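You operate a simulated robot arm through the tools that you are given. There is no shell and no other tool. Be economical: measure what you need, move in short steps, check, and stop when the job is done.

You run a simulated robot arm. Do the job below in one go: nothing can be reset, and whatever is moved stays where it is left.

JOB
Roll the black profile three times, at radius 600, 400 then 300 mm, and open the bender.
Fine: it lies ready between the rollers; bender knob back to OPEN.

It is judged by the outcome, as a careful person would: the job done as asked, and still so three seconds after it is handed in. It fails if anything else is knocked over, pushed out of place, dropped, spilled or broken.

ROBOT AND FRAMES
A 6-joint arm with a two-finger parallel gripper, fixed in place. Base frame: the origin is at the foot of the arm, x ahead of it, y to its left, z up. Lengths are in mm, angles in degrees, forces in N, time in s.
With the tool pointing down near the work surface it reaches from about 320 to 820 mm from the base axis. Its first joint turns from -166.0 to 166.0 degrees. Payload 3.91 kg.
The TCP is the grasp point between the finger pads, 30 mm short of the fingertips. In the tool frame z runs along the fingers and y along their closing line. Largest opening 110 mm; finger width 20, thickness 10; the body of the gripper, 48 by 112 mm, starts 55 mm behind the TCP.
Orientation is that of the tool frame in the base frame, as a unit quaternion [x, y, z, w]. With the fingers straight down and closing along the base's y, the tool's x points along the base's -x, its y along +y and its z along -z.

CONTROLS
- The arm moves only by the tool apply_moves. Its argument "increments" is a list of rows, each a list of 3 entries, a list of its own where there are three numbers: the shift along the base's x, y, z in m, then the turn, a rotation vector about the base's x, y, z in degrees, then the opening, from 0 (shut) to 1 (fully open). In form: [[[x, y, z], [wx, wy, wz], claw], ...]. A call has 1 to 10 rows; each row is the pose to reach, as a shift and turn from the pose commanded when the call began. Each row takes 0.2 s and may step no farther than 50 mm and 8.6 degrees from the row before; otherwise, or with a gripper value out of range, the whole call is refused. A pose out of reach is approached as far as the arm can. The call stops where the force on the tool passes 40 N (or 10 N more than at its start, if that is more) or the arm is blocked; 0.2 s more then pass. Each finger travels about 45 mm/s and halts on what it meets, pressing with about 45 N; the grip force reading is that of the motor and also rises with nothing between the fingers. The clock runs only during rows and for 0.2 s after the last one: add rows that repeat a pose to give the fingers time. The reply holds the time, the measured pose of the TCP, the force on the tool along the base axes, the opening and the grip force, in the units named above and with some noise, with the torque about the TCP (base axes, N m) and any sound that the robot's microphone picked up.
- Cameras (640 x 400 px; columns grow to the right, rows downward): "scene" is fixed at [221.6, 496.4, 1647.8]; the picture's right is [-0.85, -0.53, 0.00], its down [-0.33, 0.53, -0.78] and it looks along [0.41, -0.66, -0.63] (base axes); focal length 312 px, centre (320, 200). "wrist" rides on the gripper at [77, 7, -114] in the tool frame; the picture's right is [-0.09, 1.00, 0.00], its down [-0.80, -0.07, -0.59] and it looks along [-0.59, -0.05, 0.80] (tool axes); focal length 270 px, centre (320, 200). There is no depth. A picture from a camera that has moved, and an enlarged one, comes with that camera's place and axes in the base frame and with its lens. The place of the scene camera against the robot may be out by one fixed shift of up to 12 mm in any direction.
- camera(camera): a new picture of that camera. No time passes.
- move_column(by): slides the trunk up (or, below 0, down) by that many mm; the arm rides with it, the base frame stays. It gives what a move gives, with no picture.
- zoom(camera, box): a new picture of the part [left, top, right, bottom] of that camera's present view, enlarged. No time passes.
- finish_job(): hands the job in; it is judged then, once.

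Go step by step. Nothing tells you positions but the pictures and the camera data: compare them with the known pose of the tool, close in by small moves and look again before you grip or let go. The budget is 120 turns and 84 pictures, counting those below and the enlarged ones. Unless the task says otherwise, let go and move clear before handing in, and close with one line.

The tools are called after "Request:" by a JSON object that holds its "op" and its "data". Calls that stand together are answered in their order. apply_moves: Moves the arm, as the interface text tells. Its arguments: {"type":"object","properties":{"increments":{"type":"array","items":{"type":"array"}}},"required":["increments"]} The other tools are called the same way: move_column (by) slides the trunk up or down; camera (camera) takes a picture; zoom (camera, box) takes an enlarged picture of a part of a camera's view; finish_job () hands the job in.

At the start:

```text
clock: 0.0
ee_pos: [396.0, -158.4, 1220.2]
tcp_rot: [0.0, 1.0, 0.0, 0.0]
wrist_force: [0.0, 0.5, 0.6]
ft_torque: [0.02, 0.0, 0.0]
width: 110.3
grip_force: 0.1
trunk travel left (down, up): [-475.0, 135.0]
```

scene: 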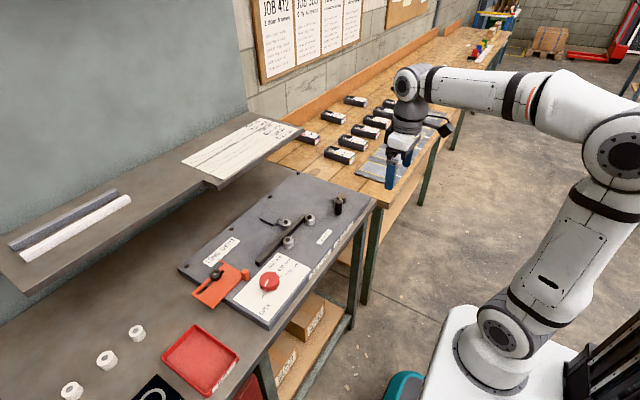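
wrist: 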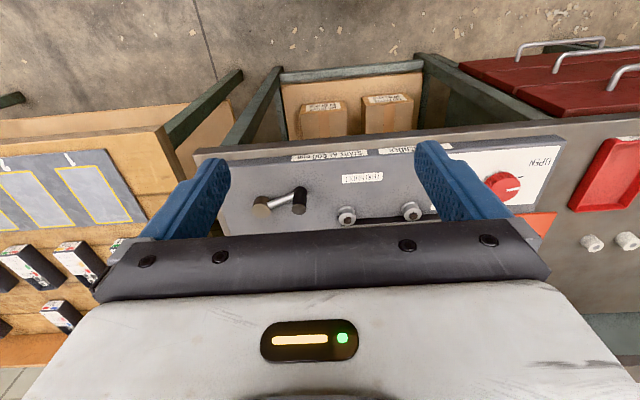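

I see a ring-roller bender plate with a crank, rollers, a red knob with a dial and labels. I'll zoom in to read it.

Request:
{"op": "zoom", "data": {"camera": "scene", "box": [170, 170, 390, 330]}}

Request:
{"op": "zoom", "data": {"camera": "scene", "box": [225, 245, 321, 325]}}

Request:
{"op": "zoom", "data": {"camera": "wrist", "box": [200, 120, 600, 260]}}

Request:
{"op": "zoom", "data": {"camera": "scene", "box": [240, 0, 380, 90]}}

```text
2.50 times, centred on (280, 250) of scene
camera zoom: at [221.6, 496.4, 1647.8], right [-0.85, -0.53, 0.0], down [-0.33, 0.53, -0.78], along [0.41, -0.66, -0.63], focal length 779 px, centre (420, 75)
```

zoom: 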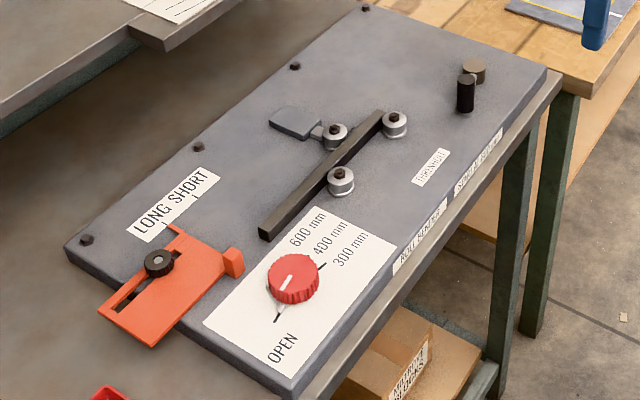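

```text
5.00 times, centred on (273, 285) of scene
camera zoom: at [221.6, 496.4, 1647.8], right [-0.85, -0.53, 0.0], down [-0.33, 0.53, -0.78], along [0.41, -0.66, -0.63], focal length 1558 px, centre (555, -225)
```

zoom: 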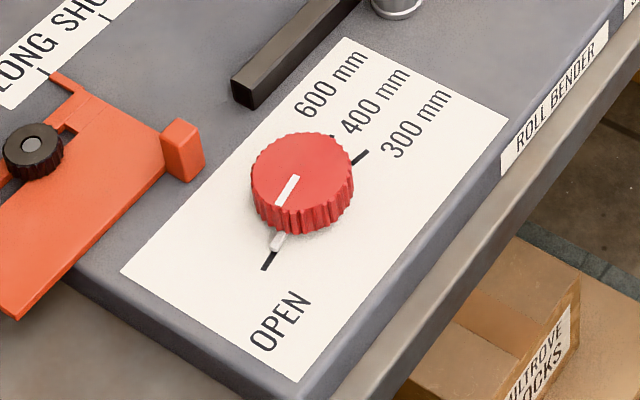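

```text
1.60 times, centred on (400, 190) of wrist
camera zoom: at [319.7, -151.5, 1333.6], right [0.09, 1.0, 0.0], down [0.8, -0.07, 0.59], along [0.59, -0.05, -0.8], focal length 432 px, centre (192, 216)
```

zoom: 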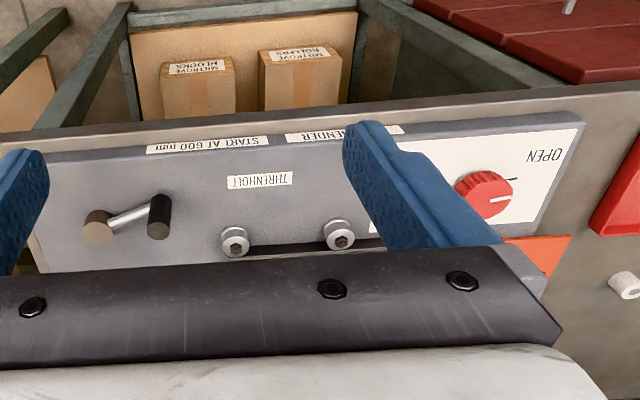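

```text
4.44 times, centred on (310, 45) of scene
camera zoom: at [221.6, 496.4, 1647.8], right [-0.85, -0.53, 0.0], down [-0.33, 0.53, -0.78], along [0.41, -0.66, -0.63], focal length 1385 px, centre (364, 889)
```

zoom: 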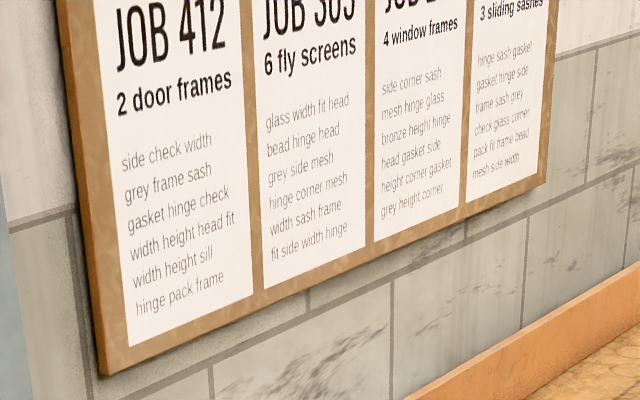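

The bender plate lies around x≈600, y from −300 to 250, top z≈930; the crank handle is at about (587,−211,970), the knob at about (602,139,955). I'll move closer to look at labels and shapes.

Request:
{"op": "apply_moves", "data": {"increments": [[[0.03, 0.02, -0.03], [0, 0, 0], 1], [[0.06, 0.04, -0.03], [0, 0, 0], 1], [[0.09, 0.06, -0.04], [0, 0, 0], 1], [[0.12, 0.08, -0.05], [0, 0, 0], 1], [[0.12, 0.12, -0.06], [0, 0, 0], 1]]}}

Request:
{"op": "camera", "data": {"camera": "wrist"}}

Request:
{"op": "camera", "data": {"camera": "scene"}}

```text
clock: 1.2
ee_pos: [517.1, -39.0, 1159.1]
tcp_rot: [0.0, 1.0, -0.001, 0.0]
wrist_force: [-0.2, -0.3, -0.3]
ft_torque: [-0.02, 0.0, 0.01]
width: 109.8
grip_force: 0.0
trunk travel left (down, up): [-475.0, 135.0]
```

```text
77 pictures are left
camera wrist: at [440.0, -31.0, 1273.7], right [0.09, 1.0, 0.0], down [0.8, -0.07, 0.59], along [0.59, -0.05, -0.8], focal length 270 px, centre (320, 200)
```

wrist: 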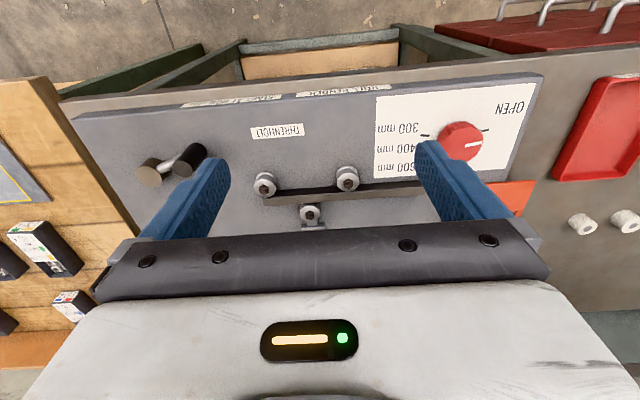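

```text
76 pictures are left
```

scene: 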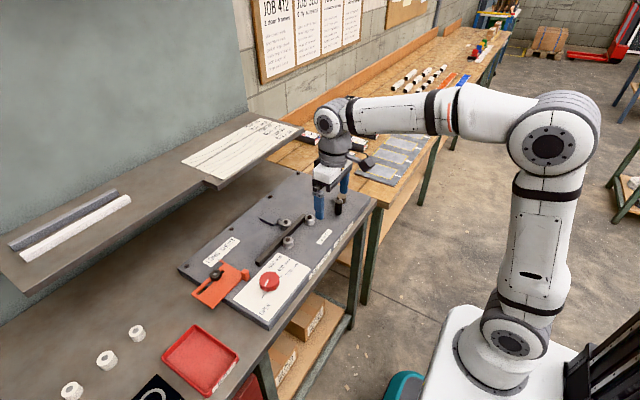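

Request:
{"op": "zoom", "data": {"camera": "wrist", "box": [360, 70, 560, 195]}}

Request:
{"op": "zoom", "data": {"camera": "wrist", "box": [120, 80, 400, 240]}}

Request:
{"op": "zoom", "data": {"camera": "scene", "box": [245, 165, 385, 255]}}

```text
3.20 times, centred on (460, 132) of wrist
camera zoom: at [440.0, -31.0, 1273.7], right [0.09, 1.0, 0.0], down [0.8, -0.07, 0.59], along [0.59, -0.05, -0.8], focal length 865 px, centre (-128, 416)
```

zoom: 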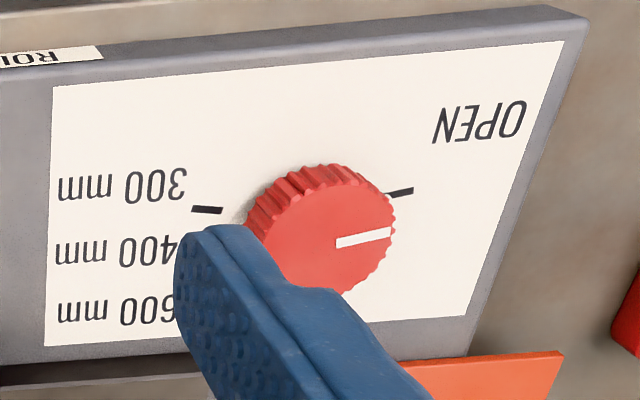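

```text
2.29 times, centred on (260, 160) of wrist
camera zoom: at [440.0, -31.0, 1273.7], right [0.09, 1.0, 0.0], down [0.8, -0.07, 0.59], along [0.59, -0.05, -0.8], focal length 618 px, centre (457, 291)
```

zoom: 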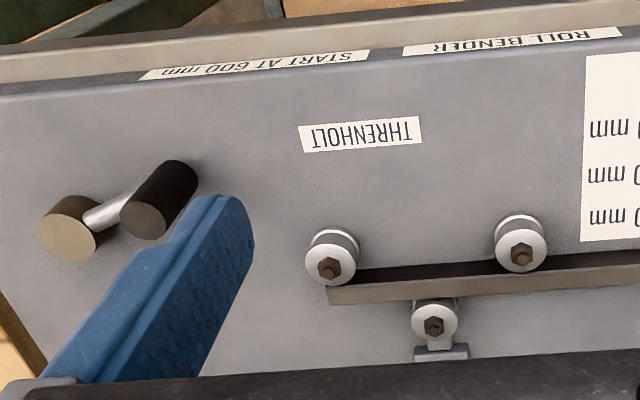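

```text
4.44 times, centred on (315, 210) of scene
camera zoom: at [221.6, 496.4, 1647.8], right [-0.85, -0.53, 0.0], down [-0.33, 0.53, -0.78], along [0.41, -0.66, -0.63], focal length 1385 px, centre (342, 156)
```

zoom: 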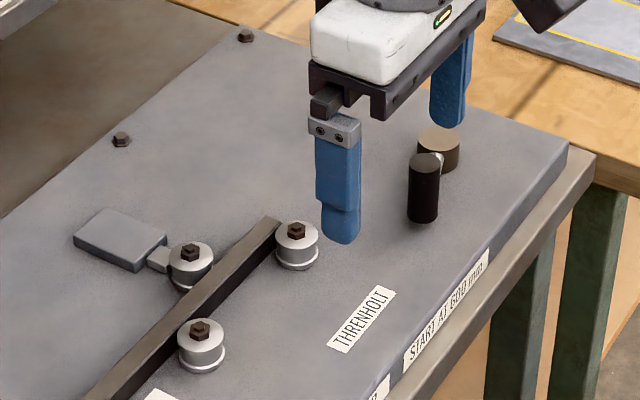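

Request:
{"op": "apply_moves", "data": {"increments": [[[0.02, 0.04, 0], [0, 0, 0], 1], [[0.04, 0.08, -0.02], [0, 0, 0], 1], [[0.06, 0.12, -0.03], [0, 0, 0], 1], [[0.08, 0.16, -0.04], [0, 0, 0], 1], [[0.086, 0.177, -0.08], [0, 0, 0], 1], [[0.086, 0.177, -0.08], [0, 0, 0], 1]]}}

Request:
{"op": "camera", "data": {"camera": "wrist"}}

Request:
{"op": "zoom", "data": {"camera": "scene", "box": [190, 190, 350, 330]}}

```text
clock: 2.6
ee_pos: [601.6, 138.4, 1078.7]
tcp_rot: [0.0, 1.0, 0.0, 0.0]
wrist_force: [-0.1, 0.7, -0.5]
ft_torque: [0.03, 0.0, 0.01]
width: 110.1
grip_force: 0.0
trunk travel left (down, up): [-475.0, 135.0]
```

```text
72 pictures are left
camera wrist: at [524.4, 145.7, 1192.4], right [0.09, 1.0, 0.0], down [0.8, -0.07, 0.59], along [0.59, -0.05, -0.8], focal length 270 px, centre (320, 200)
```

wrist: 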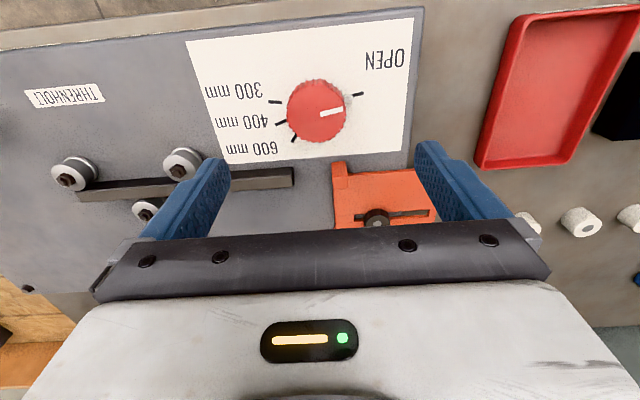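

```text
2.86 times, centred on (270, 260) of scene
camera zoom: at [221.6, 496.4, 1647.8], right [-0.85, -0.53, 0.0], down [-0.33, 0.53, -0.78], along [0.41, -0.66, -0.63], focal length 890 px, centre (463, 29)
```

zoom: 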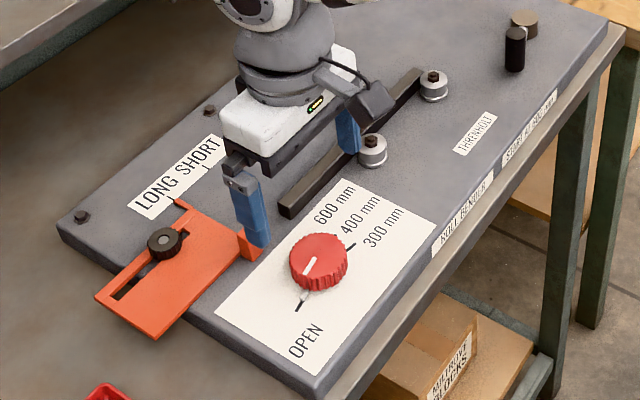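

Request:
{"op": "zoom", "data": {"camera": "wrist", "box": [180, 40, 420, 190]}}

Request:
{"op": "zoom", "data": {"camera": "wrist", "box": [0, 80, 460, 240]}}

```text
2.67 times, centred on (300, 115) of wrist
camera zoom: at [524.4, 145.7, 1192.4], right [0.09, 1.0, 0.0], down [0.8, -0.07, 0.59], along [0.59, -0.05, -0.8], focal length 721 px, centre (373, 427)
```

zoom: 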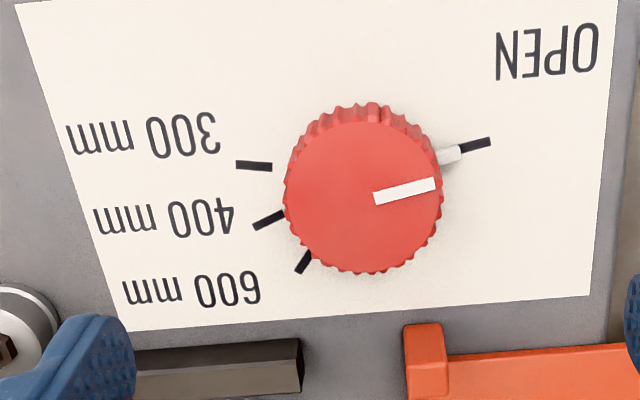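

```text
1.39 times, centred on (230, 160) of wrist
camera zoom: at [524.4, 145.7, 1192.4], right [0.09, 1.0, 0.0], down [0.8, -0.07, 0.59], along [0.59, -0.05, -0.8], focal length 376 px, centre (445, 256)
```

zoom: 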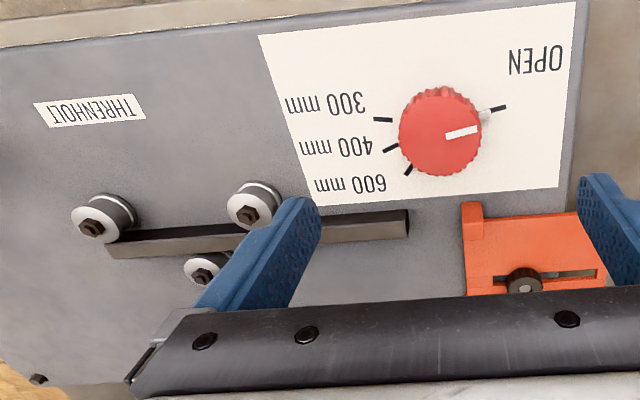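

The knob (about 54 mm wide) sits near (608,136), with its top near z≈945; the ticks say clockwise ≈140° from OPEN to 600, then 30° to 400 and 30° to 300. I go down over it and check before gripping.

Request:
{"op": "apply_moves", "data": {"increments": [[[0.007, -0.003, -0.03], [0, 0, 0], 1], [[0.007, -0.003, -0.06], [0, 0, 0], 0.9], [[0.007, -0.003, -0.09], [0, 0, 0], 0.85], [[0.007, -0.003, -0.095], [0, 0, 0], 0.85]]}}

Request:
{"op": "camera", "data": {"camera": "wrist"}}

Request:
{"op": "zoom", "data": {"camera": "scene", "box": [210, 210, 330, 310]}}

```text
clock: 3.6
ee_pos: [608.6, 135.4, 985.4]
tcp_rot: [0.0, 1.0, 0.001, 0.0]
wrist_force: [0.6, 0.1, 0.1]
ft_torque: [0.02, -0.01, 0.01]
width: 92.9
grip_force: 0.0
trunk travel left (down, up): [-475.0, 135.0]
```

```text
68 pictures are left
camera wrist: at [532.6, 142.4, 1098.7], right [0.09, 1.0, 0.0], down [0.8, -0.07, 0.59], along [0.59, -0.05, -0.8], focal length 270 px, centre (320, 200)
```

wrist: 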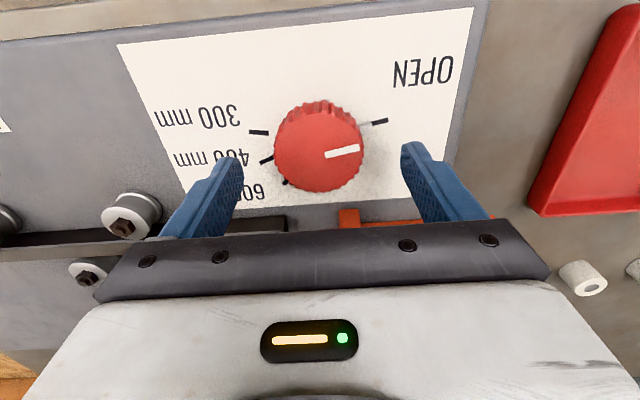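

```text
4.00 times, centred on (270, 260) of scene
camera zoom: at [221.6, 496.4, 1647.8], right [-0.85, -0.53, 0.0], down [-0.33, 0.53, -0.78], along [0.41, -0.66, -0.63], focal length 1246 px, centre (520, -40)
```

zoom: 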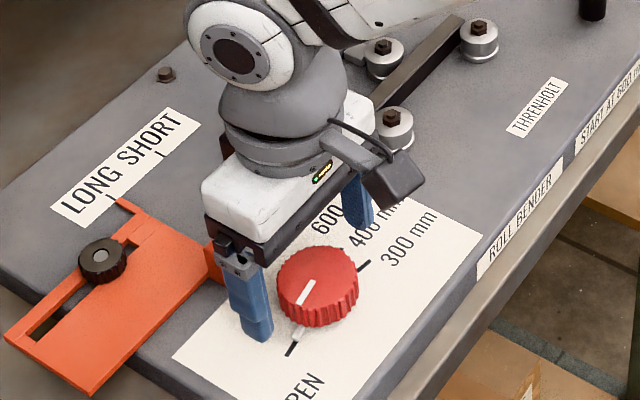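

The knob pointer sticks out under the +y finger, so I turn the gripper about 48° counter-clockwise first, then lower.

Request:
{"op": "apply_moves", "data": {"increments": [[[0, 0, 0], [0, 0, 8], 0.75], [[0, 0, 0], [0, 0, 16], 0.75], [[0, 0, 0], [0, 0, 24], 0.75], [[0, 0, 0], [0, 0, 32], 0.75], [[0, 0, 0], [0, 0, 40], 0.75], [[0.001, -0.001, 0], [0, 0, 48], 0.75], [[0.001, -0.001, -0.015], [0, 0, 48], 0.75], [[0.001, -0.001, -0.03], [0, 0, 48], 0.75], [[0.001, -0.001, -0.033], [0, 0, 48], 0.75]]}}

Request:
{"op": "camera", "data": {"camera": "wrist"}}

Request:
{"op": "zoom", "data": {"camera": "scene", "box": [210, 210, 330, 310]}}

```text
clock: 5.6
ee_pos: [610.1, 133.9, 960.2]
tcp_rot: [-0.406, 0.914, -0.001, 0.005]
wrist_force: [-7.0, -4.5, 17.9]
ft_torque: [0.31, 0.91, 0.4]
width: 83.8
grip_force: 1.2
trunk travel left (down, up): [-475.0, 135.0]
stopped in row 9: the force on the tool passed its limit at 46 N (the readings are from after the stop); the commanded pose is now the measured one
```

```text
66 pictures are left
camera wrist: at [553.2, 81.2, 1073.3], right [-0.68, 0.73, -0.01], down [0.58, 0.55, 0.6], along [0.44, 0.41, -0.8], focal length 270 px, centre (320, 200)
```

wrist: 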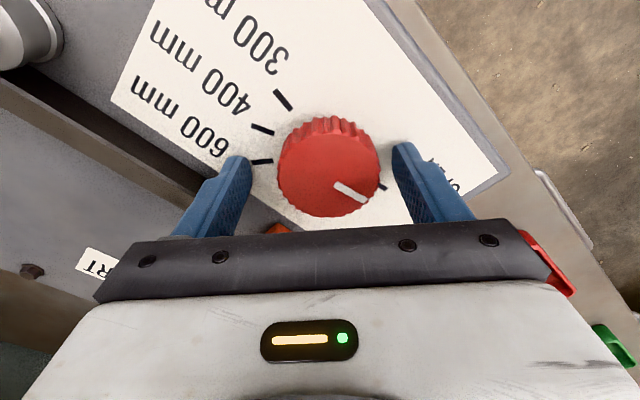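

```text
4.00 times, centred on (270, 260) of scene
camera zoom: at [221.6, 496.4, 1647.8], right [-0.85, -0.53, 0.0], down [-0.33, 0.53, -0.78], along [0.41, -0.66, -0.63], focal length 1246 px, centre (520, -40)
```

zoom: 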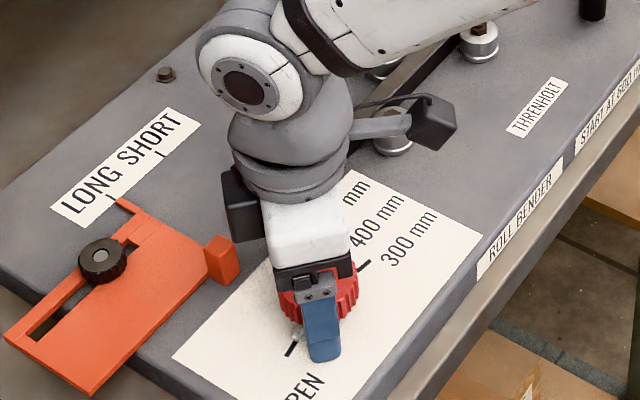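

Fingertips likely touched the plate (plate z≈929). Lift 3 mm and close on the knob.

Request:
{"op": "apply_moves", "data": {"increments": [[[0, 0, 0.003], [0, 0, 0], 0.75], [[0, 0, 0.003], [0, 0, 0], 0.6], [[0, 0, 0.003], [0, 0, 0], 0.4], [[0, 0, 0.003], [0, 0, 0], 0.4], [[0, 0, 0.003], [0, 0, 0], 0.4], [[0, 0, 0.003], [0, 0, 0], 0.4]]}}

Request:
{"op": "zoom", "data": {"camera": "scene", "box": [230, 240, 310, 310]}}

Request:
{"op": "camera", "data": {"camera": "wrist"}}

```text
clock: 7.0
ee_pos: [610.2, 136.4, 960.9]
tcp_rot: [-0.406, 0.914, -0.001, 0.003]
wrist_force: [-16.6, 18.1, -5.4]
ft_torque: [0.38, 0.04, -0.26]
width: 56.4
grip_force: 11.7
trunk travel left (down, up): [-475.0, 135.0]
```

```text
5.71 times, centred on (270, 275) of scene
camera zoom: at [221.6, 496.4, 1647.8], right [-0.85, -0.53, 0.0], down [-0.33, 0.53, -0.78], along [0.41, -0.66, -0.63], focal length 1781 px, centre (606, -229)
```

zoom: 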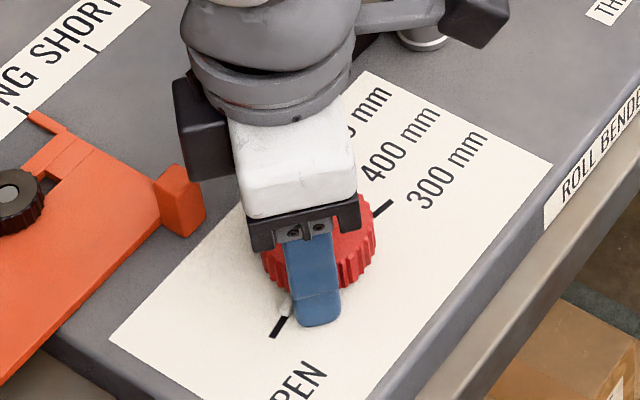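

```text
63 pictures are left
camera wrist: at [553.6, 84.9, 1073.6], right [-0.68, 0.73, 0.0], down [0.58, 0.55, 0.6], along [0.44, 0.41, -0.8], focal length 270 px, centre (320, 200)
```

wrist: 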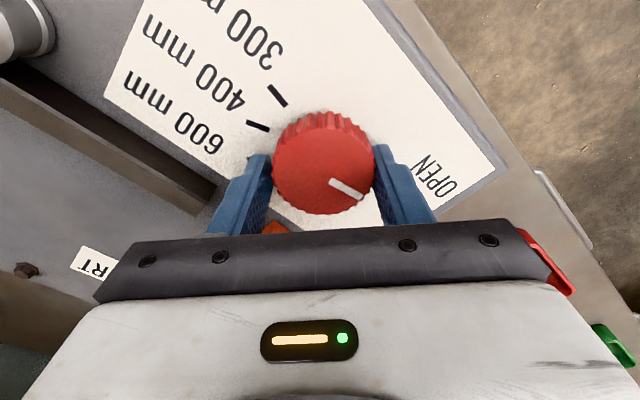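

Gripped at 56 mm, but off-centre along the closing line. I recentre by a few mm.

Request:
{"op": "apply_moves", "data": {"increments": [[[-0.002, 0.003, 0], [0, 0, 0], 0.3], [[-0.002, 0.003, 0], [0, 0, 0], 0.3], [[-0.002, 0.003, 0], [0, 0, 0], 0.3]]}}

```text
clock: 7.8
ee_pos: [608.2, 138.9, 961.1]
tcp_rot: [-0.406, 0.914, -0.002, 0.004]
wrist_force: [-16.8, 9.2, -6.1]
ft_torque: [-0.36, 0.91, -0.17]
width: 51.6
grip_force: 44.5
trunk travel left (down, up): [-475.0, 135.0]
```

Request:
{"op": "apply_moves", "data": {"increments": [[[-0.003, 0.0025, 0.001], [0, 0, 0], 0.3], [[-0.003, 0.0025, 0.001], [0, 0, 0], 0.3]]}}

Request:
{"op": "camera", "data": {"camera": "wrist"}}

```text
clock: 8.4
ee_pos: [608.8, 138.8, 961.5]
tcp_rot: [-0.407, 0.914, -0.002, 0.004]
wrist_force: [-1.1, -10.2, -11.7]
ft_torque: [-0.64, 0.61, -0.1]
width: 51.7
grip_force: 44.7
trunk travel left (down, up): [-475.0, 135.0]
```

```text
62 pictures are left
camera wrist: at [551.6, 86.4, 1073.8], right [-0.68, 0.73, 0.0], down [0.58, 0.55, 0.6], along [0.44, 0.41, -0.8], focal length 270 px, centre (320, 200)
```

wrist: 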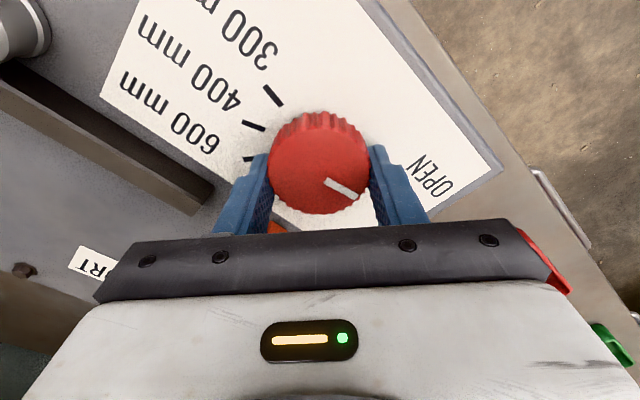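

The grip is centred along the closing line but the knob sits about 4 mm toward the tool's +x. I open a touch, shift, and regrip.

Request:
{"op": "apply_moves", "data": {"increments": [[[0, 0, 0], [0, 0, 0], 0.6], [[-0.0022, -0.0035, 0.001], [0, 0, 0], 0.6], [[-0.0022, -0.0035, 0.001], [0, 0, 0], 0.3], [[-0.0022, -0.0035, 0.001], [0, 0, 0], 0.3], [[-0.0022, -0.0035, 0.001], [0, 0, 0], 0.3], [[-0.0022, -0.0035, 0.001], [0, 0, 0], 0.3]]}}

Request:
{"op": "camera", "data": {"camera": "wrist"}}

```text
clock: 9.8
ee_pos: [606.0, 136.4, 962.2]
tcp_rot: [-0.407, 0.914, 0.0, 0.005]
wrist_force: [8.5, -3.6, 8.2]
ft_torque: [-0.13, 0.11, -0.03]
width: 51.5
grip_force: 45.4
trunk travel left (down, up): [-475.0, 135.0]
```

```text
61 pictures are left
camera wrist: at [549.0, 83.6, 1076.0], right [-0.68, 0.73, 0.0], down [0.58, 0.55, 0.6], along [0.44, 0.41, -0.8], focal length 270 px, centre (320, 200)
```

wrist: 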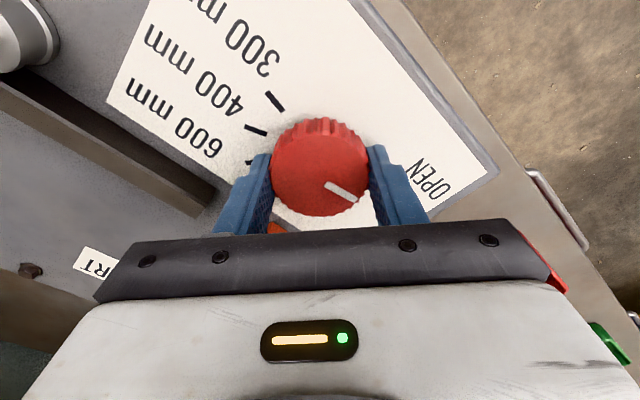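

Well centred. Now turn clockwise, testing with the first 48°.

Request:
{"op": "apply_moves", "data": {"increments": [[[0, 0, 0], [0, 0, -8], 0.3], [[0, 0, 0], [0, 0, -16], 0.3], [[0, 0, 0], [0, 0, -24], 0.3], [[0, 0, 0], [0, 0, -32], 0.3], [[0, 0, 0], [0, 0, -40], 0.3], [[0, 0, 0], [0, 0, -48], 0.3]]}}

Request:
{"op": "camera", "data": {"camera": "wrist"}}

```text
clock: 11.2
ee_pos: [607.3, 135.1, 962.6]
tcp_rot: [0.002, 1.0, -0.001, 0.004]
wrist_force: [20.8, -17.1, 16.2]
ft_torque: [-1.23, -0.84, 0.05]
width: 51.4
grip_force: 45.2
trunk travel left (down, up): [-475.0, 135.0]
```

```text
60 pictures are left
camera wrist: at [529.4, 142.6, 1076.0], right [0.09, 1.0, 0.0], down [0.8, -0.07, 0.6], along [0.6, -0.06, -0.8], focal length 270 px, centre (320, 200)
```

wrist: 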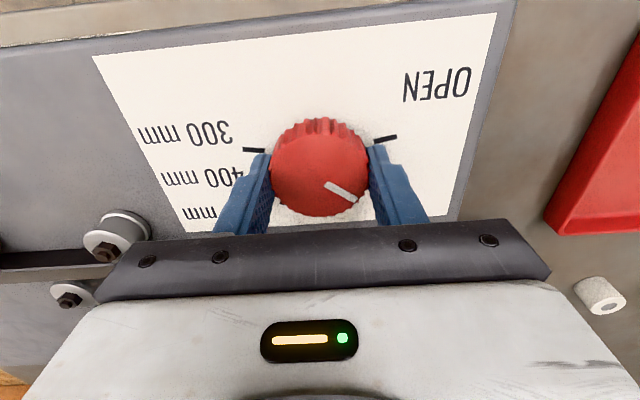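

The knob turns with the gripper. Continue, easing the side load.

Request:
{"op": "apply_moves", "data": {"increments": [[[0.001, -0.001, 0.001], [0, 0, -8], 0.3], [[0.002, -0.002, 0.001], [0, 0, -16], 0.3], [[0.002, -0.002, 0.001], [0, 0, -24], 0.3], [[0.002, -0.002, 0.001], [0, 0, -32], 0.3], [[0.002, -0.002, 0.001], [0, 0, -40], 0.3], [[0.002, -0.002, 0.001], [0, 0, -48], 0.3]]}}

Request:
{"op": "camera", "data": {"camera": "wrist"}}

```text
clock: 12.6
ee_pos: [606.9, 133.0, 962.2]
tcp_rot: [0.408, 0.913, -0.004, 0.001]
wrist_force: [1.3, -14.3, 4.3]
ft_torque: [0.93, 0.17, -0.02]
width: 51.3
grip_force: 45.0
trunk travel left (down, up): [-475.0, 135.0]
```

```text
59 pictures are left
camera wrist: at [560.7, 196.5, 1076.3], right [0.8, 0.6, -0.01], down [0.48, -0.64, 0.6], along [0.35, -0.48, -0.8], focal length 270 px, centre (320, 200)
```

wrist: 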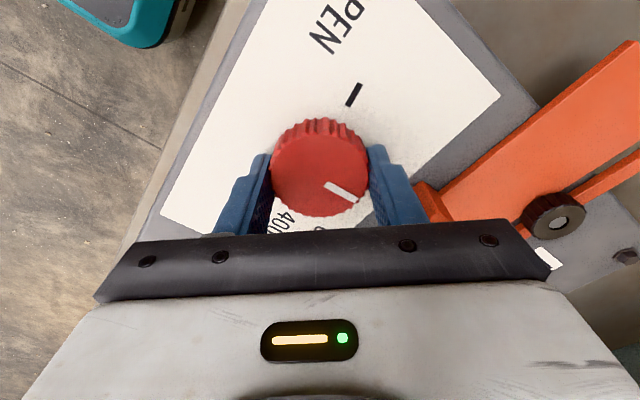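

Request:
{"op": "apply_moves", "data": {"increments": [[[0, -0.001, 0], [0, 0, -8], 0.3], [[0, -0.002, 0], [0, 0, -16], 0.3], [[0, -0.002, 0], [0, 0, -24], 0.3], [[0, -0.002, 0], [0, 0, -32], 0.3], [[0, -0.002, 0], [0, 0, -38], 0.3], [[0, -0.002, 0], [0, 0, -43], 0.3], [[0, -0.002, 0], [0, 0, -43], 0.3]]}}

Request:
{"op": "camera", "data": {"camera": "wrist"}}

Request:
{"op": "zoom", "data": {"camera": "scene", "box": [230, 230, 320, 310]}}

```text
clock: 14.2
ee_pos: [605.3, 133.2, 963.4]
tcp_rot: [0.714, 0.7, -0.006, 0.001]
wrist_force: [-19.9, -3.1, -13.6]
ft_torque: [0.76, 0.0, -0.04]
width: 51.3
grip_force: 45.0
trunk travel left (down, up): [-475.0, 135.0]
```

```text
58 pictures are left
camera wrist: at [614.7, 211.0, 1076.0], right [0.99, -0.11, -0.01], down [-0.08, -0.79, 0.6], along [-0.07, -0.6, -0.8], focal length 270 px, centre (320, 200)
```

wrist: 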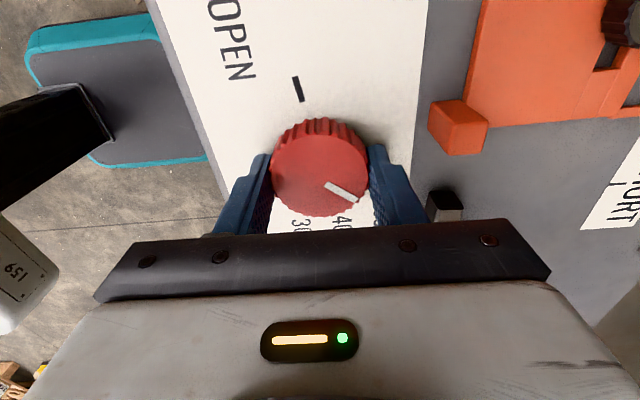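

```text
5.00 times, centred on (275, 270) of scene
camera zoom: at [221.6, 496.4, 1647.8], right [-0.85, -0.53, 0.0], down [-0.33, 0.53, -0.78], along [0.41, -0.66, -0.63], focal length 1558 px, centre (545, -150)
```

zoom: 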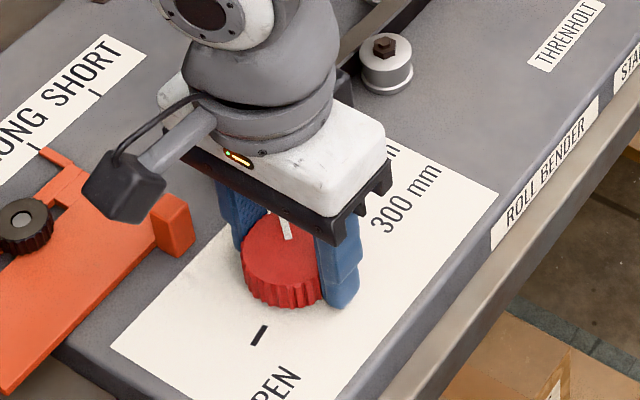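

Request:
{"op": "apply_moves", "data": {"increments": [[[0, 0, 0], [0, 0, 0], 0.55], [[0, 0, 0], [0, 0, 0], 0.65], [[0, 0, 0.04], [0, 0, 0], 0.65], [[0, 0, 0.08], [0, 0, 0], 0.65], [[0, 0.03, 0.12], [0, 0, 0], 0.9], [[0, 0.05, 0.14], [0, 0, 0], 0.9]]}}

Request:
{"op": "zoom", "data": {"camera": "wrist", "box": [180, 0, 460, 200]}}

Request:
{"op": "zoom", "data": {"camera": "scene", "box": [230, 180, 370, 310]}}

```text
clock: 15.6
ee_pos: [605.2, 183.9, 1102.9]
tcp_rot: [0.713, 0.701, -0.004, 0.001]
wrist_force: [-0.6, 0.9, 0.2]
ft_torque: [0.03, 0.0, -0.01]
width: 99.2
grip_force: 0.1
trunk travel left (down, up): [-475.0, 135.0]
```

```text
2.00 times, centred on (320, 100) of wrist
camera zoom: at [615.8, 261.5, 1217.3], right [0.99, -0.11, 0.0], down [-0.08, -0.8, 0.6], along [-0.07, -0.6, -0.8], focal length 541 px, centre (320, 400)
```

zoom: 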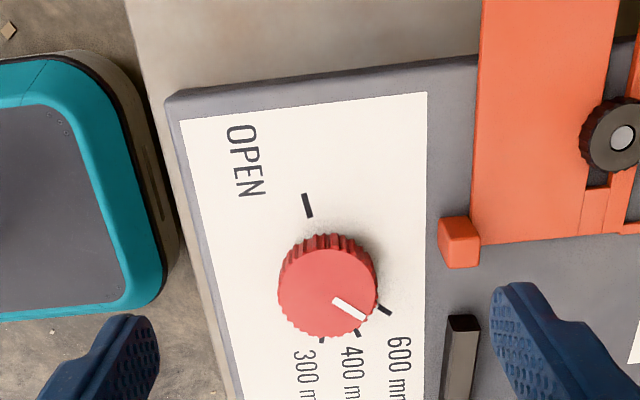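

```text
3.08 times, centred on (300, 245) of scene
camera zoom: at [221.6, 496.4, 1647.8], right [-0.85, -0.53, 0.0], down [-0.33, 0.53, -0.78], along [0.41, -0.66, -0.63], focal length 959 px, centre (382, 62)
```

zoom: 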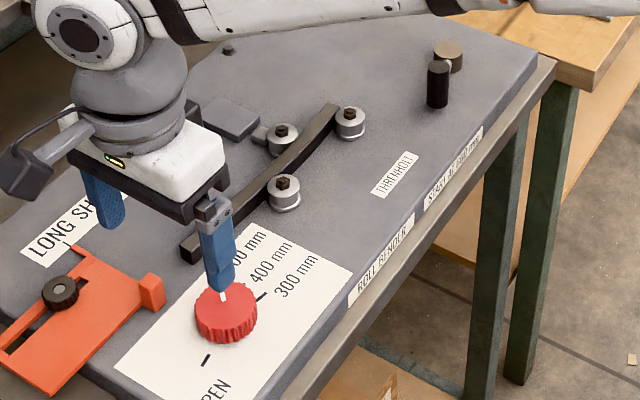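

Request:
{"op": "zoom", "data": {"camera": "wrist", "box": [300, 100, 390, 190]}}

```text
4.44 times, centred on (345, 145) of wrist
camera zoom: at [615.8, 261.5, 1217.3], right [0.99, -0.11, 0.0], down [-0.08, -0.8, 0.6], along [-0.07, -0.6, -0.8], focal length 1201 px, centre (209, 444)
```

zoom: 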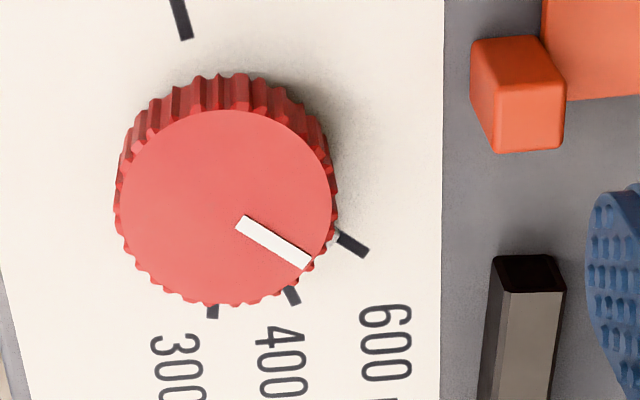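

The profile has bent and the pointer sits at the 600 mark. Next I go over to look at the crank up close.

Request:
{"op": "apply_moves", "data": {"increments": [[[0, -0.03, 0.02], [0, 0, 8], 0.9], [[-0.01, -0.06, 0.02], [0, 0, 16], 0.9], [[-0.01, -0.1, 0.02], [0, 0, 24], 0.9], [[-0.01, -0.14, 0.02], [0, 0, 32], 0.9], [[-0.02, -0.18, 0.02], [0, 0, 40], 0.9], [[-0.02, -0.22, 0.02], [0, 0, 48], 0.9], [[-0.02, -0.26, 0.02], [0, 0, 56], 0.9], [[-0.02, -0.3, 0.02], [0, 0, 64], 0.9], [[-0.02, -0.34, 0.02], [0, 0, 72], 0.9], [[-0.02, -0.38, 0.02], [0, 0, 80], 0.9]]}}

Request:
{"op": "apply_moves", "data": {"increments": [[[0.0, -0.02, -0.02], [0, 0, 8], 0.9], [[0.0, -0.03, -0.02], [0, 0, 11], 0.9]]}}

Request:
{"op": "camera", "data": {"camera": "wrist"}}

Request:
{"op": "zoom", "data": {"camera": "scene", "box": [190, 180, 370, 310]}}

```text
clock: 17.8
ee_pos: [587.8, -197.7, 1122.9]
tcp_rot: [0.095, 0.995, -0.002, 0.003]
wrist_force: [0.4, 0.0, 0.5]
ft_torque: [0.02, 0.0, 0.03]
width: 98.9
grip_force: 0.1
trunk travel left (down, up): [-475.0, 135.0]
```

```text
clock: 18.4
ee_pos: [588.2, -228.3, 1103.4]
tcp_rot: [0.0, 1.0, -0.002, 0.003]
wrist_force: [0.1, 0.9, -0.8]
ft_torque: [0.01, -0.05, -0.02]
width: 99.2
grip_force: 0.1
trunk travel left (down, up): [-475.0, 135.0]
```

```text
53 pictures are left
camera wrist: at [510.7, -220.7, 1216.0], right [0.09, 1.0, 0.0], down [0.8, -0.07, 0.6], along [0.6, -0.06, -0.8], focal length 270 px, centre (320, 200)
```

wrist: 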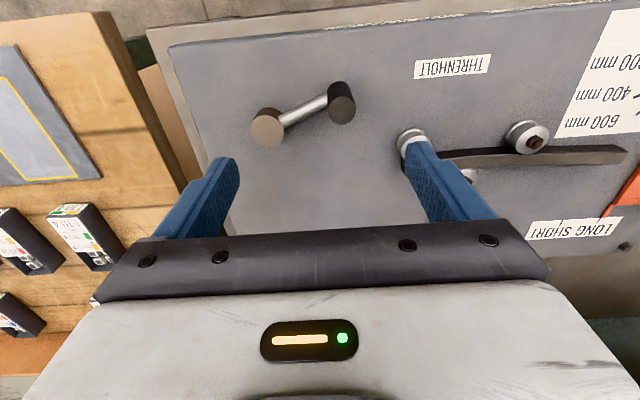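

```text
3.08 times, centred on (280, 245) of scene
camera zoom: at [221.6, 496.4, 1647.8], right [-0.85, -0.53, 0.0], down [-0.33, 0.53, -0.78], along [0.41, -0.66, -0.63], focal length 959 px, centre (443, 62)
```

zoom: 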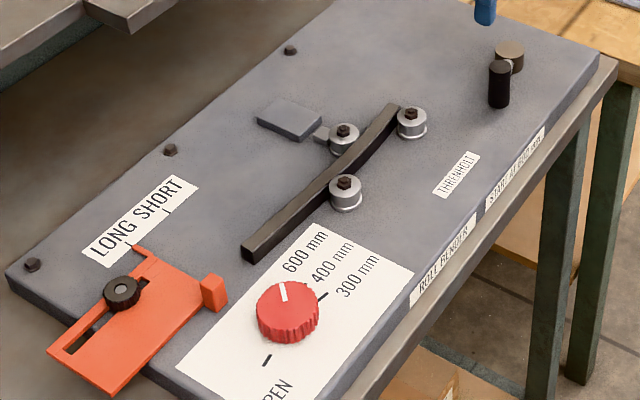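

Request:
{"op": "zoom", "data": {"camera": "wrist", "box": [230, 60, 390, 160]}}

Request:
{"op": "zoom", "data": {"camera": "scene", "box": [310, 180, 360, 220]}}

```text
4.00 times, centred on (310, 110) of wrist
camera zoom: at [510.7, -220.7, 1216.0], right [0.09, 1.0, 0.0], down [0.8, -0.07, 0.6], along [0.6, -0.06, -0.8], focal length 1081 px, centre (360, 560)
```

zoom: 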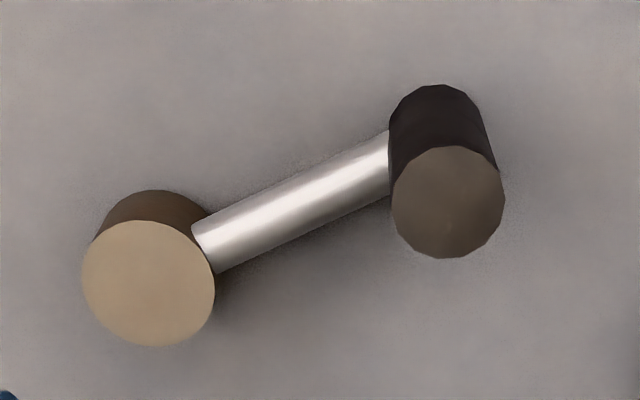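

```text
10.00 times, centred on (335, 200) of scene
camera zoom: at [221.6, 496.4, 1647.8], right [-0.85, -0.53, 0.0], down [-0.33, 0.53, -0.78], along [0.41, -0.66, -0.63], focal length 3116 px, centre (170, 200)
```

zoom: 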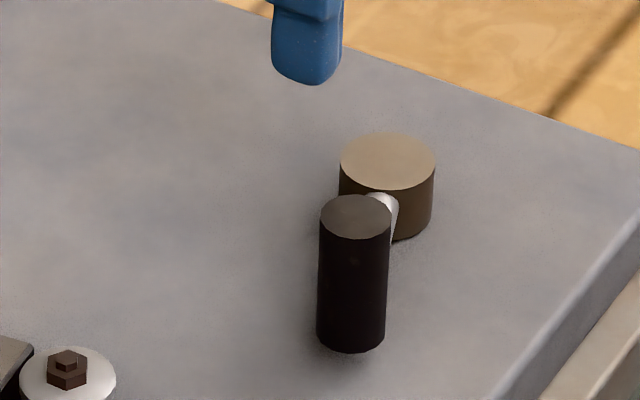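

The crank hub is near (614,−284), with the handle (Ø23 mm, top z≈988) near (587,−208), radius ≈ 80 mm. I descend above the handle and check.

Request:
{"op": "apply_moves", "data": {"increments": [[[-0.001, 0.01, -0.03], [0, 0, 0], 0.7], [[-0.001, 0.02, -0.06], [0, 0, 0], 0.6], [[-0.001, 0.02, -0.085], [0, 0, 0], 0.5], [[-0.001, 0.02, -0.085], [0, 0, 0], 0.5]]}}

Request:
{"op": "camera", "data": {"camera": "wrist"}}

Request:
{"op": "zoom", "data": {"camera": "scene", "box": [280, 140, 380, 230]}}

```text
clock: 19.4
ee_pos: [586.2, -207.1, 1018.4]
tcp_rot: [0.001, 1.0, -0.002, 0.005]
wrist_force: [0.6, 0.1, 0.4]
ft_torque: [0.0, 0.0, 0.02]
width: 55.0
grip_force: 0.0
trunk travel left (down, up): [-475.0, 135.0]
```

```text
49 pictures are left
camera wrist: at [509.1, -199.1, 1131.3], right [0.09, 1.0, 0.0], down [0.8, -0.07, 0.6], along [0.6, -0.06, -0.8], focal length 270 px, centre (320, 200)
```

wrist: 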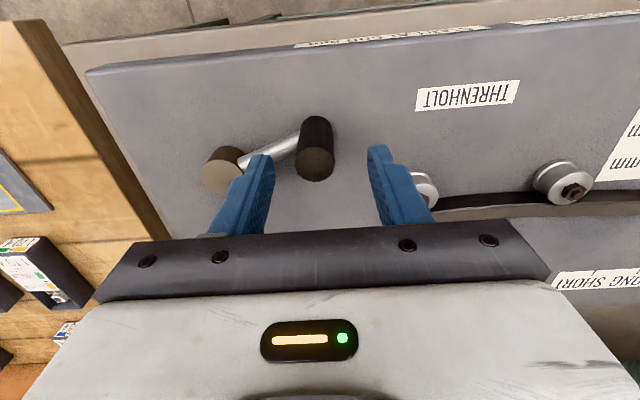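

```text
4.44 times, centred on (330, 185) of scene
camera zoom: at [221.6, 496.4, 1647.8], right [-0.85, -0.53, 0.0], down [-0.33, 0.53, -0.78], along [0.41, -0.66, -0.63], focal length 1385 px, centre (276, 267)
```

zoom: 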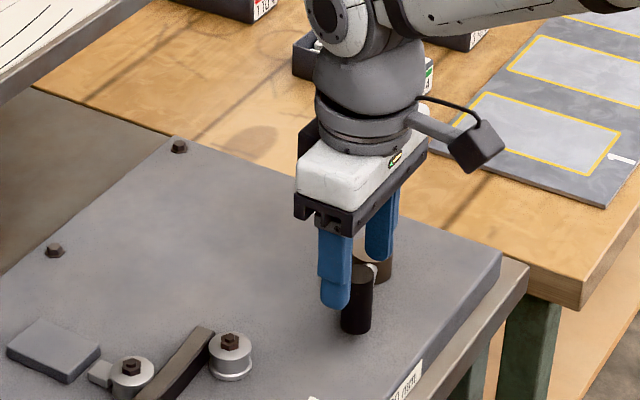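

Well aligned. Descend so the tips sit at z≈958 and close on the handle.

Request:
{"op": "apply_moves", "data": {"increments": [[[0.001, -0.001, -0.015], [0, 0, 0], 0.5], [[0.001, -0.001, -0.03], [0, 0, 0], 0.5], [[0.001, -0.001, -0.03], [0, 0, 0], 0.3], [[0.001, -0.001, -0.03], [0, 0, 0], 0.15], [[0.001, -0.001, -0.03], [0, 0, 0], 0.15], [[0.001, -0.001, -0.03], [0, 0, 0], 0.15]]}}

Request:
{"op": "camera", "data": {"camera": "wrist"}}

```text
clock: 20.8
ee_pos: [586.7, -209.3, 989.4]
tcp_rot: [0.001, 1.0, -0.002, 0.005]
wrist_force: [-0.6, -15.0, 1.6]
ft_torque: [0.31, 0.07, -0.1]
width: 23.8
grip_force: 44.3
trunk travel left (down, up): [-475.0, 135.0]
```

```text
47 pictures are left
camera wrist: at [509.7, -202.4, 1101.4], right [0.09, 1.0, 0.0], down [0.8, -0.07, 0.6], along [0.6, -0.06, -0.8], focal length 270 px, centre (320, 200)
```

wrist: 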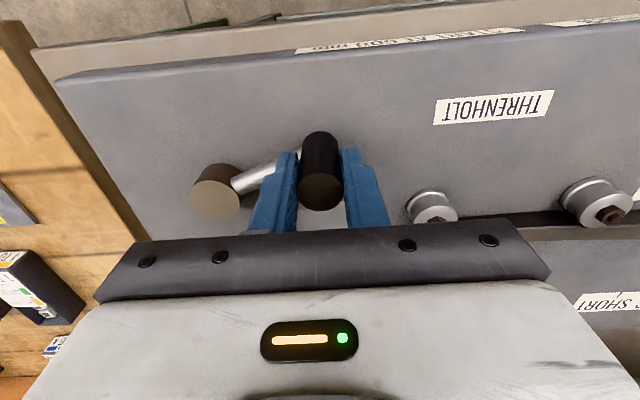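

Handle gripped (23.8 mm). I start the crank clockwise, 60° as a test.

Request:
{"op": "apply_moves", "data": {"increments": [[[0.0137, 0.0038, 0], [0, 0, 0], 0.15], [[0.0274, 0.005, 0], [0, 0, 0], 0.15], [[0.0414, 0.0038, 0], [0, 0, 0], 0.15], [[0.0548, 0.0003, 0], [0, 0, 0], 0.15], [[0.0674, -0.0056, 0], [0, 0, 0], 0.15], [[0.0789, -0.0134, 0], [0, 0, 0], 0.15]]}}

Request:
{"op": "camera", "data": {"camera": "scene"}}

Request:
{"op": "camera", "data": {"camera": "wrist"}}

```text
clock: 21.2
ee_pos: [589.6, -209.7, 987.9]
tcp_rot: [0.001, 1.0, -0.003, -0.002]
wrist_force: [-15.7, -13.2, 10.6]
ft_torque: [0.25, 1.12, 0.06]
width: 24.0
grip_force: 45.0
trunk travel left (down, up): [-475.0, 135.0]
stopped in row 2: the force on the tool passed its limit at 60 N (the readings are from after the stop); the commanded pose is now the measured one
```

```text
46 pictures are left
```

scene: 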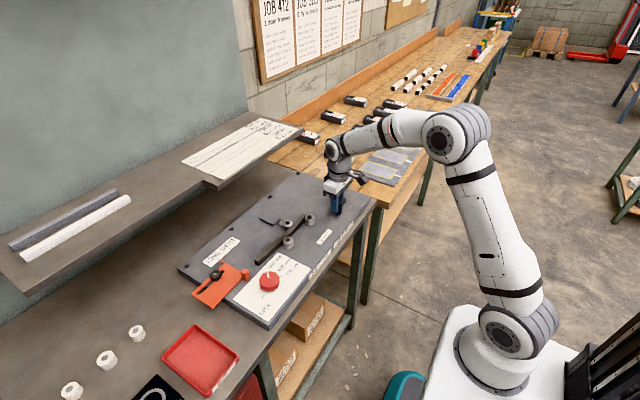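

```text
45 pictures are left
camera wrist: at [514.9, -202.1, 1102.2], right [0.09, 1.0, -0.01], down [0.8, -0.07, 0.59], along [0.59, -0.06, -0.81], focal length 270 px, centre (320, 200)
```

wrist: 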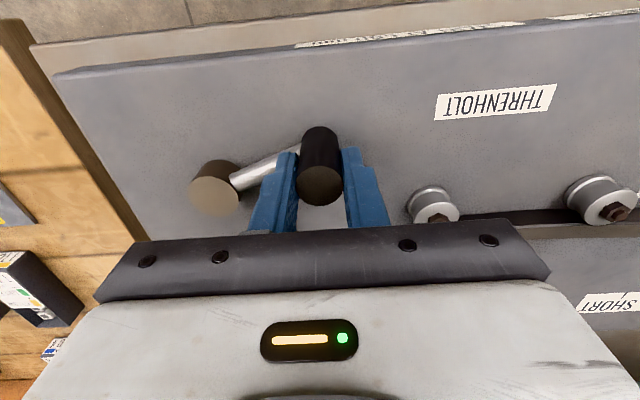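

Clockwise is stopped, so the crank works counter-clockwise. Test that.

Request:
{"op": "apply_moves", "data": {"increments": [[[-0.003, 0, 0.001], [0, 0, 0], 0.15], [[-0.0114, -0.0035, 0.001], [0, 0, 0], 0.15], [[-0.021, -0.0093, 0.001], [0, 0, 0], 0.15], [[-0.0297, -0.0163, 0.001], [0, 0, 0], 0.15], [[-0.0373, -0.0245, 0.001], [0, 0, 0], 0.15]]}}

Request:
{"op": "camera", "data": {"camera": "wrist"}}

Request:
{"op": "zoom", "data": {"camera": "scene", "box": [190, 180, 370, 310]}}

```text
clock: 22.4
ee_pos: [554.9, -227.6, 987.2]
tcp_rot: [0.0, 1.0, -0.002, -0.004]
wrist_force: [-6.8, 20.4, -1.0]
ft_torque: [0.9, 0.12, 0.39]
width: 23.7
grip_force: 45.2
trunk travel left (down, up): [-475.0, 135.0]
```

```text
44 pictures are left
camera wrist: at [479.8, -220.6, 1100.8], right [0.09, 1.0, 0.0], down [0.81, -0.07, 0.59], along [0.59, -0.05, -0.81], focal length 270 px, centre (320, 200)
```

wrist: 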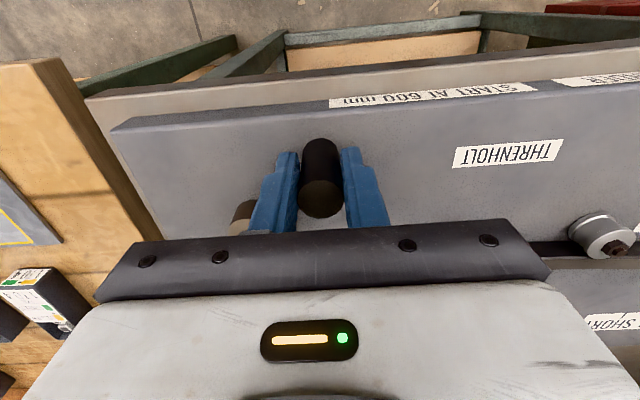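

```text
3.08 times, centred on (280, 245) of scene
camera zoom: at [221.6, 496.4, 1647.8], right [-0.85, -0.53, 0.0], down [-0.33, 0.53, -0.78], along [0.41, -0.66, -0.63], focal length 959 px, centre (443, 62)
```

zoom: 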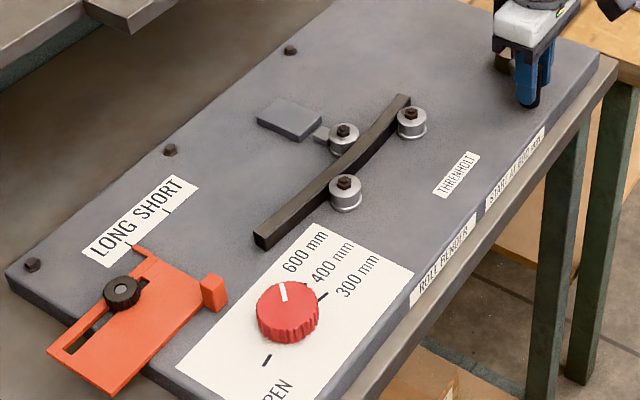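

The profile feeds toward −y, so counter-clockwise is right. I carry on along the circle.

Request:
{"op": "apply_moves", "data": {"increments": [[[-0.0048, -0.0025, 0.001], [0, 0, 0], 0.15], [[-0.011, -0.012, 0.001], [0, 0, 0], 0.15], [[-0.0159, -0.0224, 0.001], [0, 0, 0], 0.15], [[-0.0192, -0.0334, 0.001], [0, 0, 0], 0.15], [[-0.021, -0.0447, 0.001], [0, 0, 0], 0.15], [[-0.0212, -0.0561, 0.001], [0, 0, 0], 0.15]]}}

Request:
{"op": "zoom", "data": {"camera": "scene", "box": [190, 180, 370, 310]}}

```text
clock: 23.8
ee_pos: [537.0, -287.9, 989.5]
tcp_rot: [0.002, 1.0, -0.003, -0.001]
wrist_force: [-3.3, 4.9, -7.2]
ft_torque: [1.22, 0.54, 0.2]
width: 23.9
grip_force: 45.4
trunk travel left (down, up): [-475.0, 135.0]
```

```text
3.08 times, centred on (280, 245) of scene
camera zoom: at [221.6, 496.4, 1647.8], right [-0.85, -0.53, 0.0], down [-0.33, 0.53, -0.78], along [0.41, -0.66, -0.63], focal length 959 px, centre (443, 62)
```

zoom: 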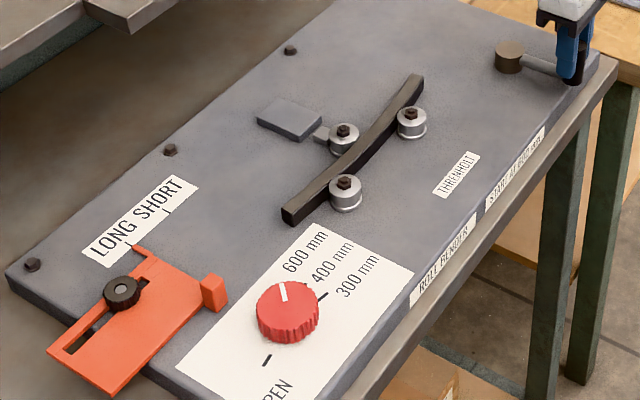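

Request:
{"op": "apply_moves", "data": {"increments": [[[0.0049, -0.0095, 0.001], [0, 0, 0], 0.15], [[0.0078, -0.0202, 0.001], [0, 0, 0], 0.15], [[0.0121, -0.0305, 0.001], [0, 0, 0], 0.15], [[0.0179, -0.0401, 0.001], [0, 0, 0], 0.15]]}}

Request:
{"op": "zoom", "data": {"camera": "scene", "box": [210, 150, 390, 280]}}

```text
clock: 24.8
ee_pos: [554.0, -326.5, 990.8]
tcp_rot: [0.0, 1.0, -0.003, -0.001]
wrist_force: [-2.7, 9.4, 9.2]
ft_torque: [1.08, 0.86, 0.2]
width: 23.9
grip_force: 45.0
trunk travel left (down, up): [-475.0, 135.0]
```

```text
3.08 times, centred on (300, 215) of scene
camera zoom: at [221.6, 496.4, 1647.8], right [-0.85, -0.53, 0.0], down [-0.33, 0.53, -0.78], along [0.41, -0.66, -0.63], focal length 959 px, centre (382, 154)
```

zoom: 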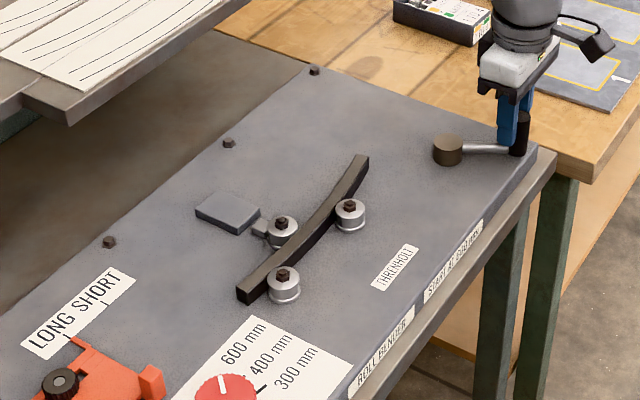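

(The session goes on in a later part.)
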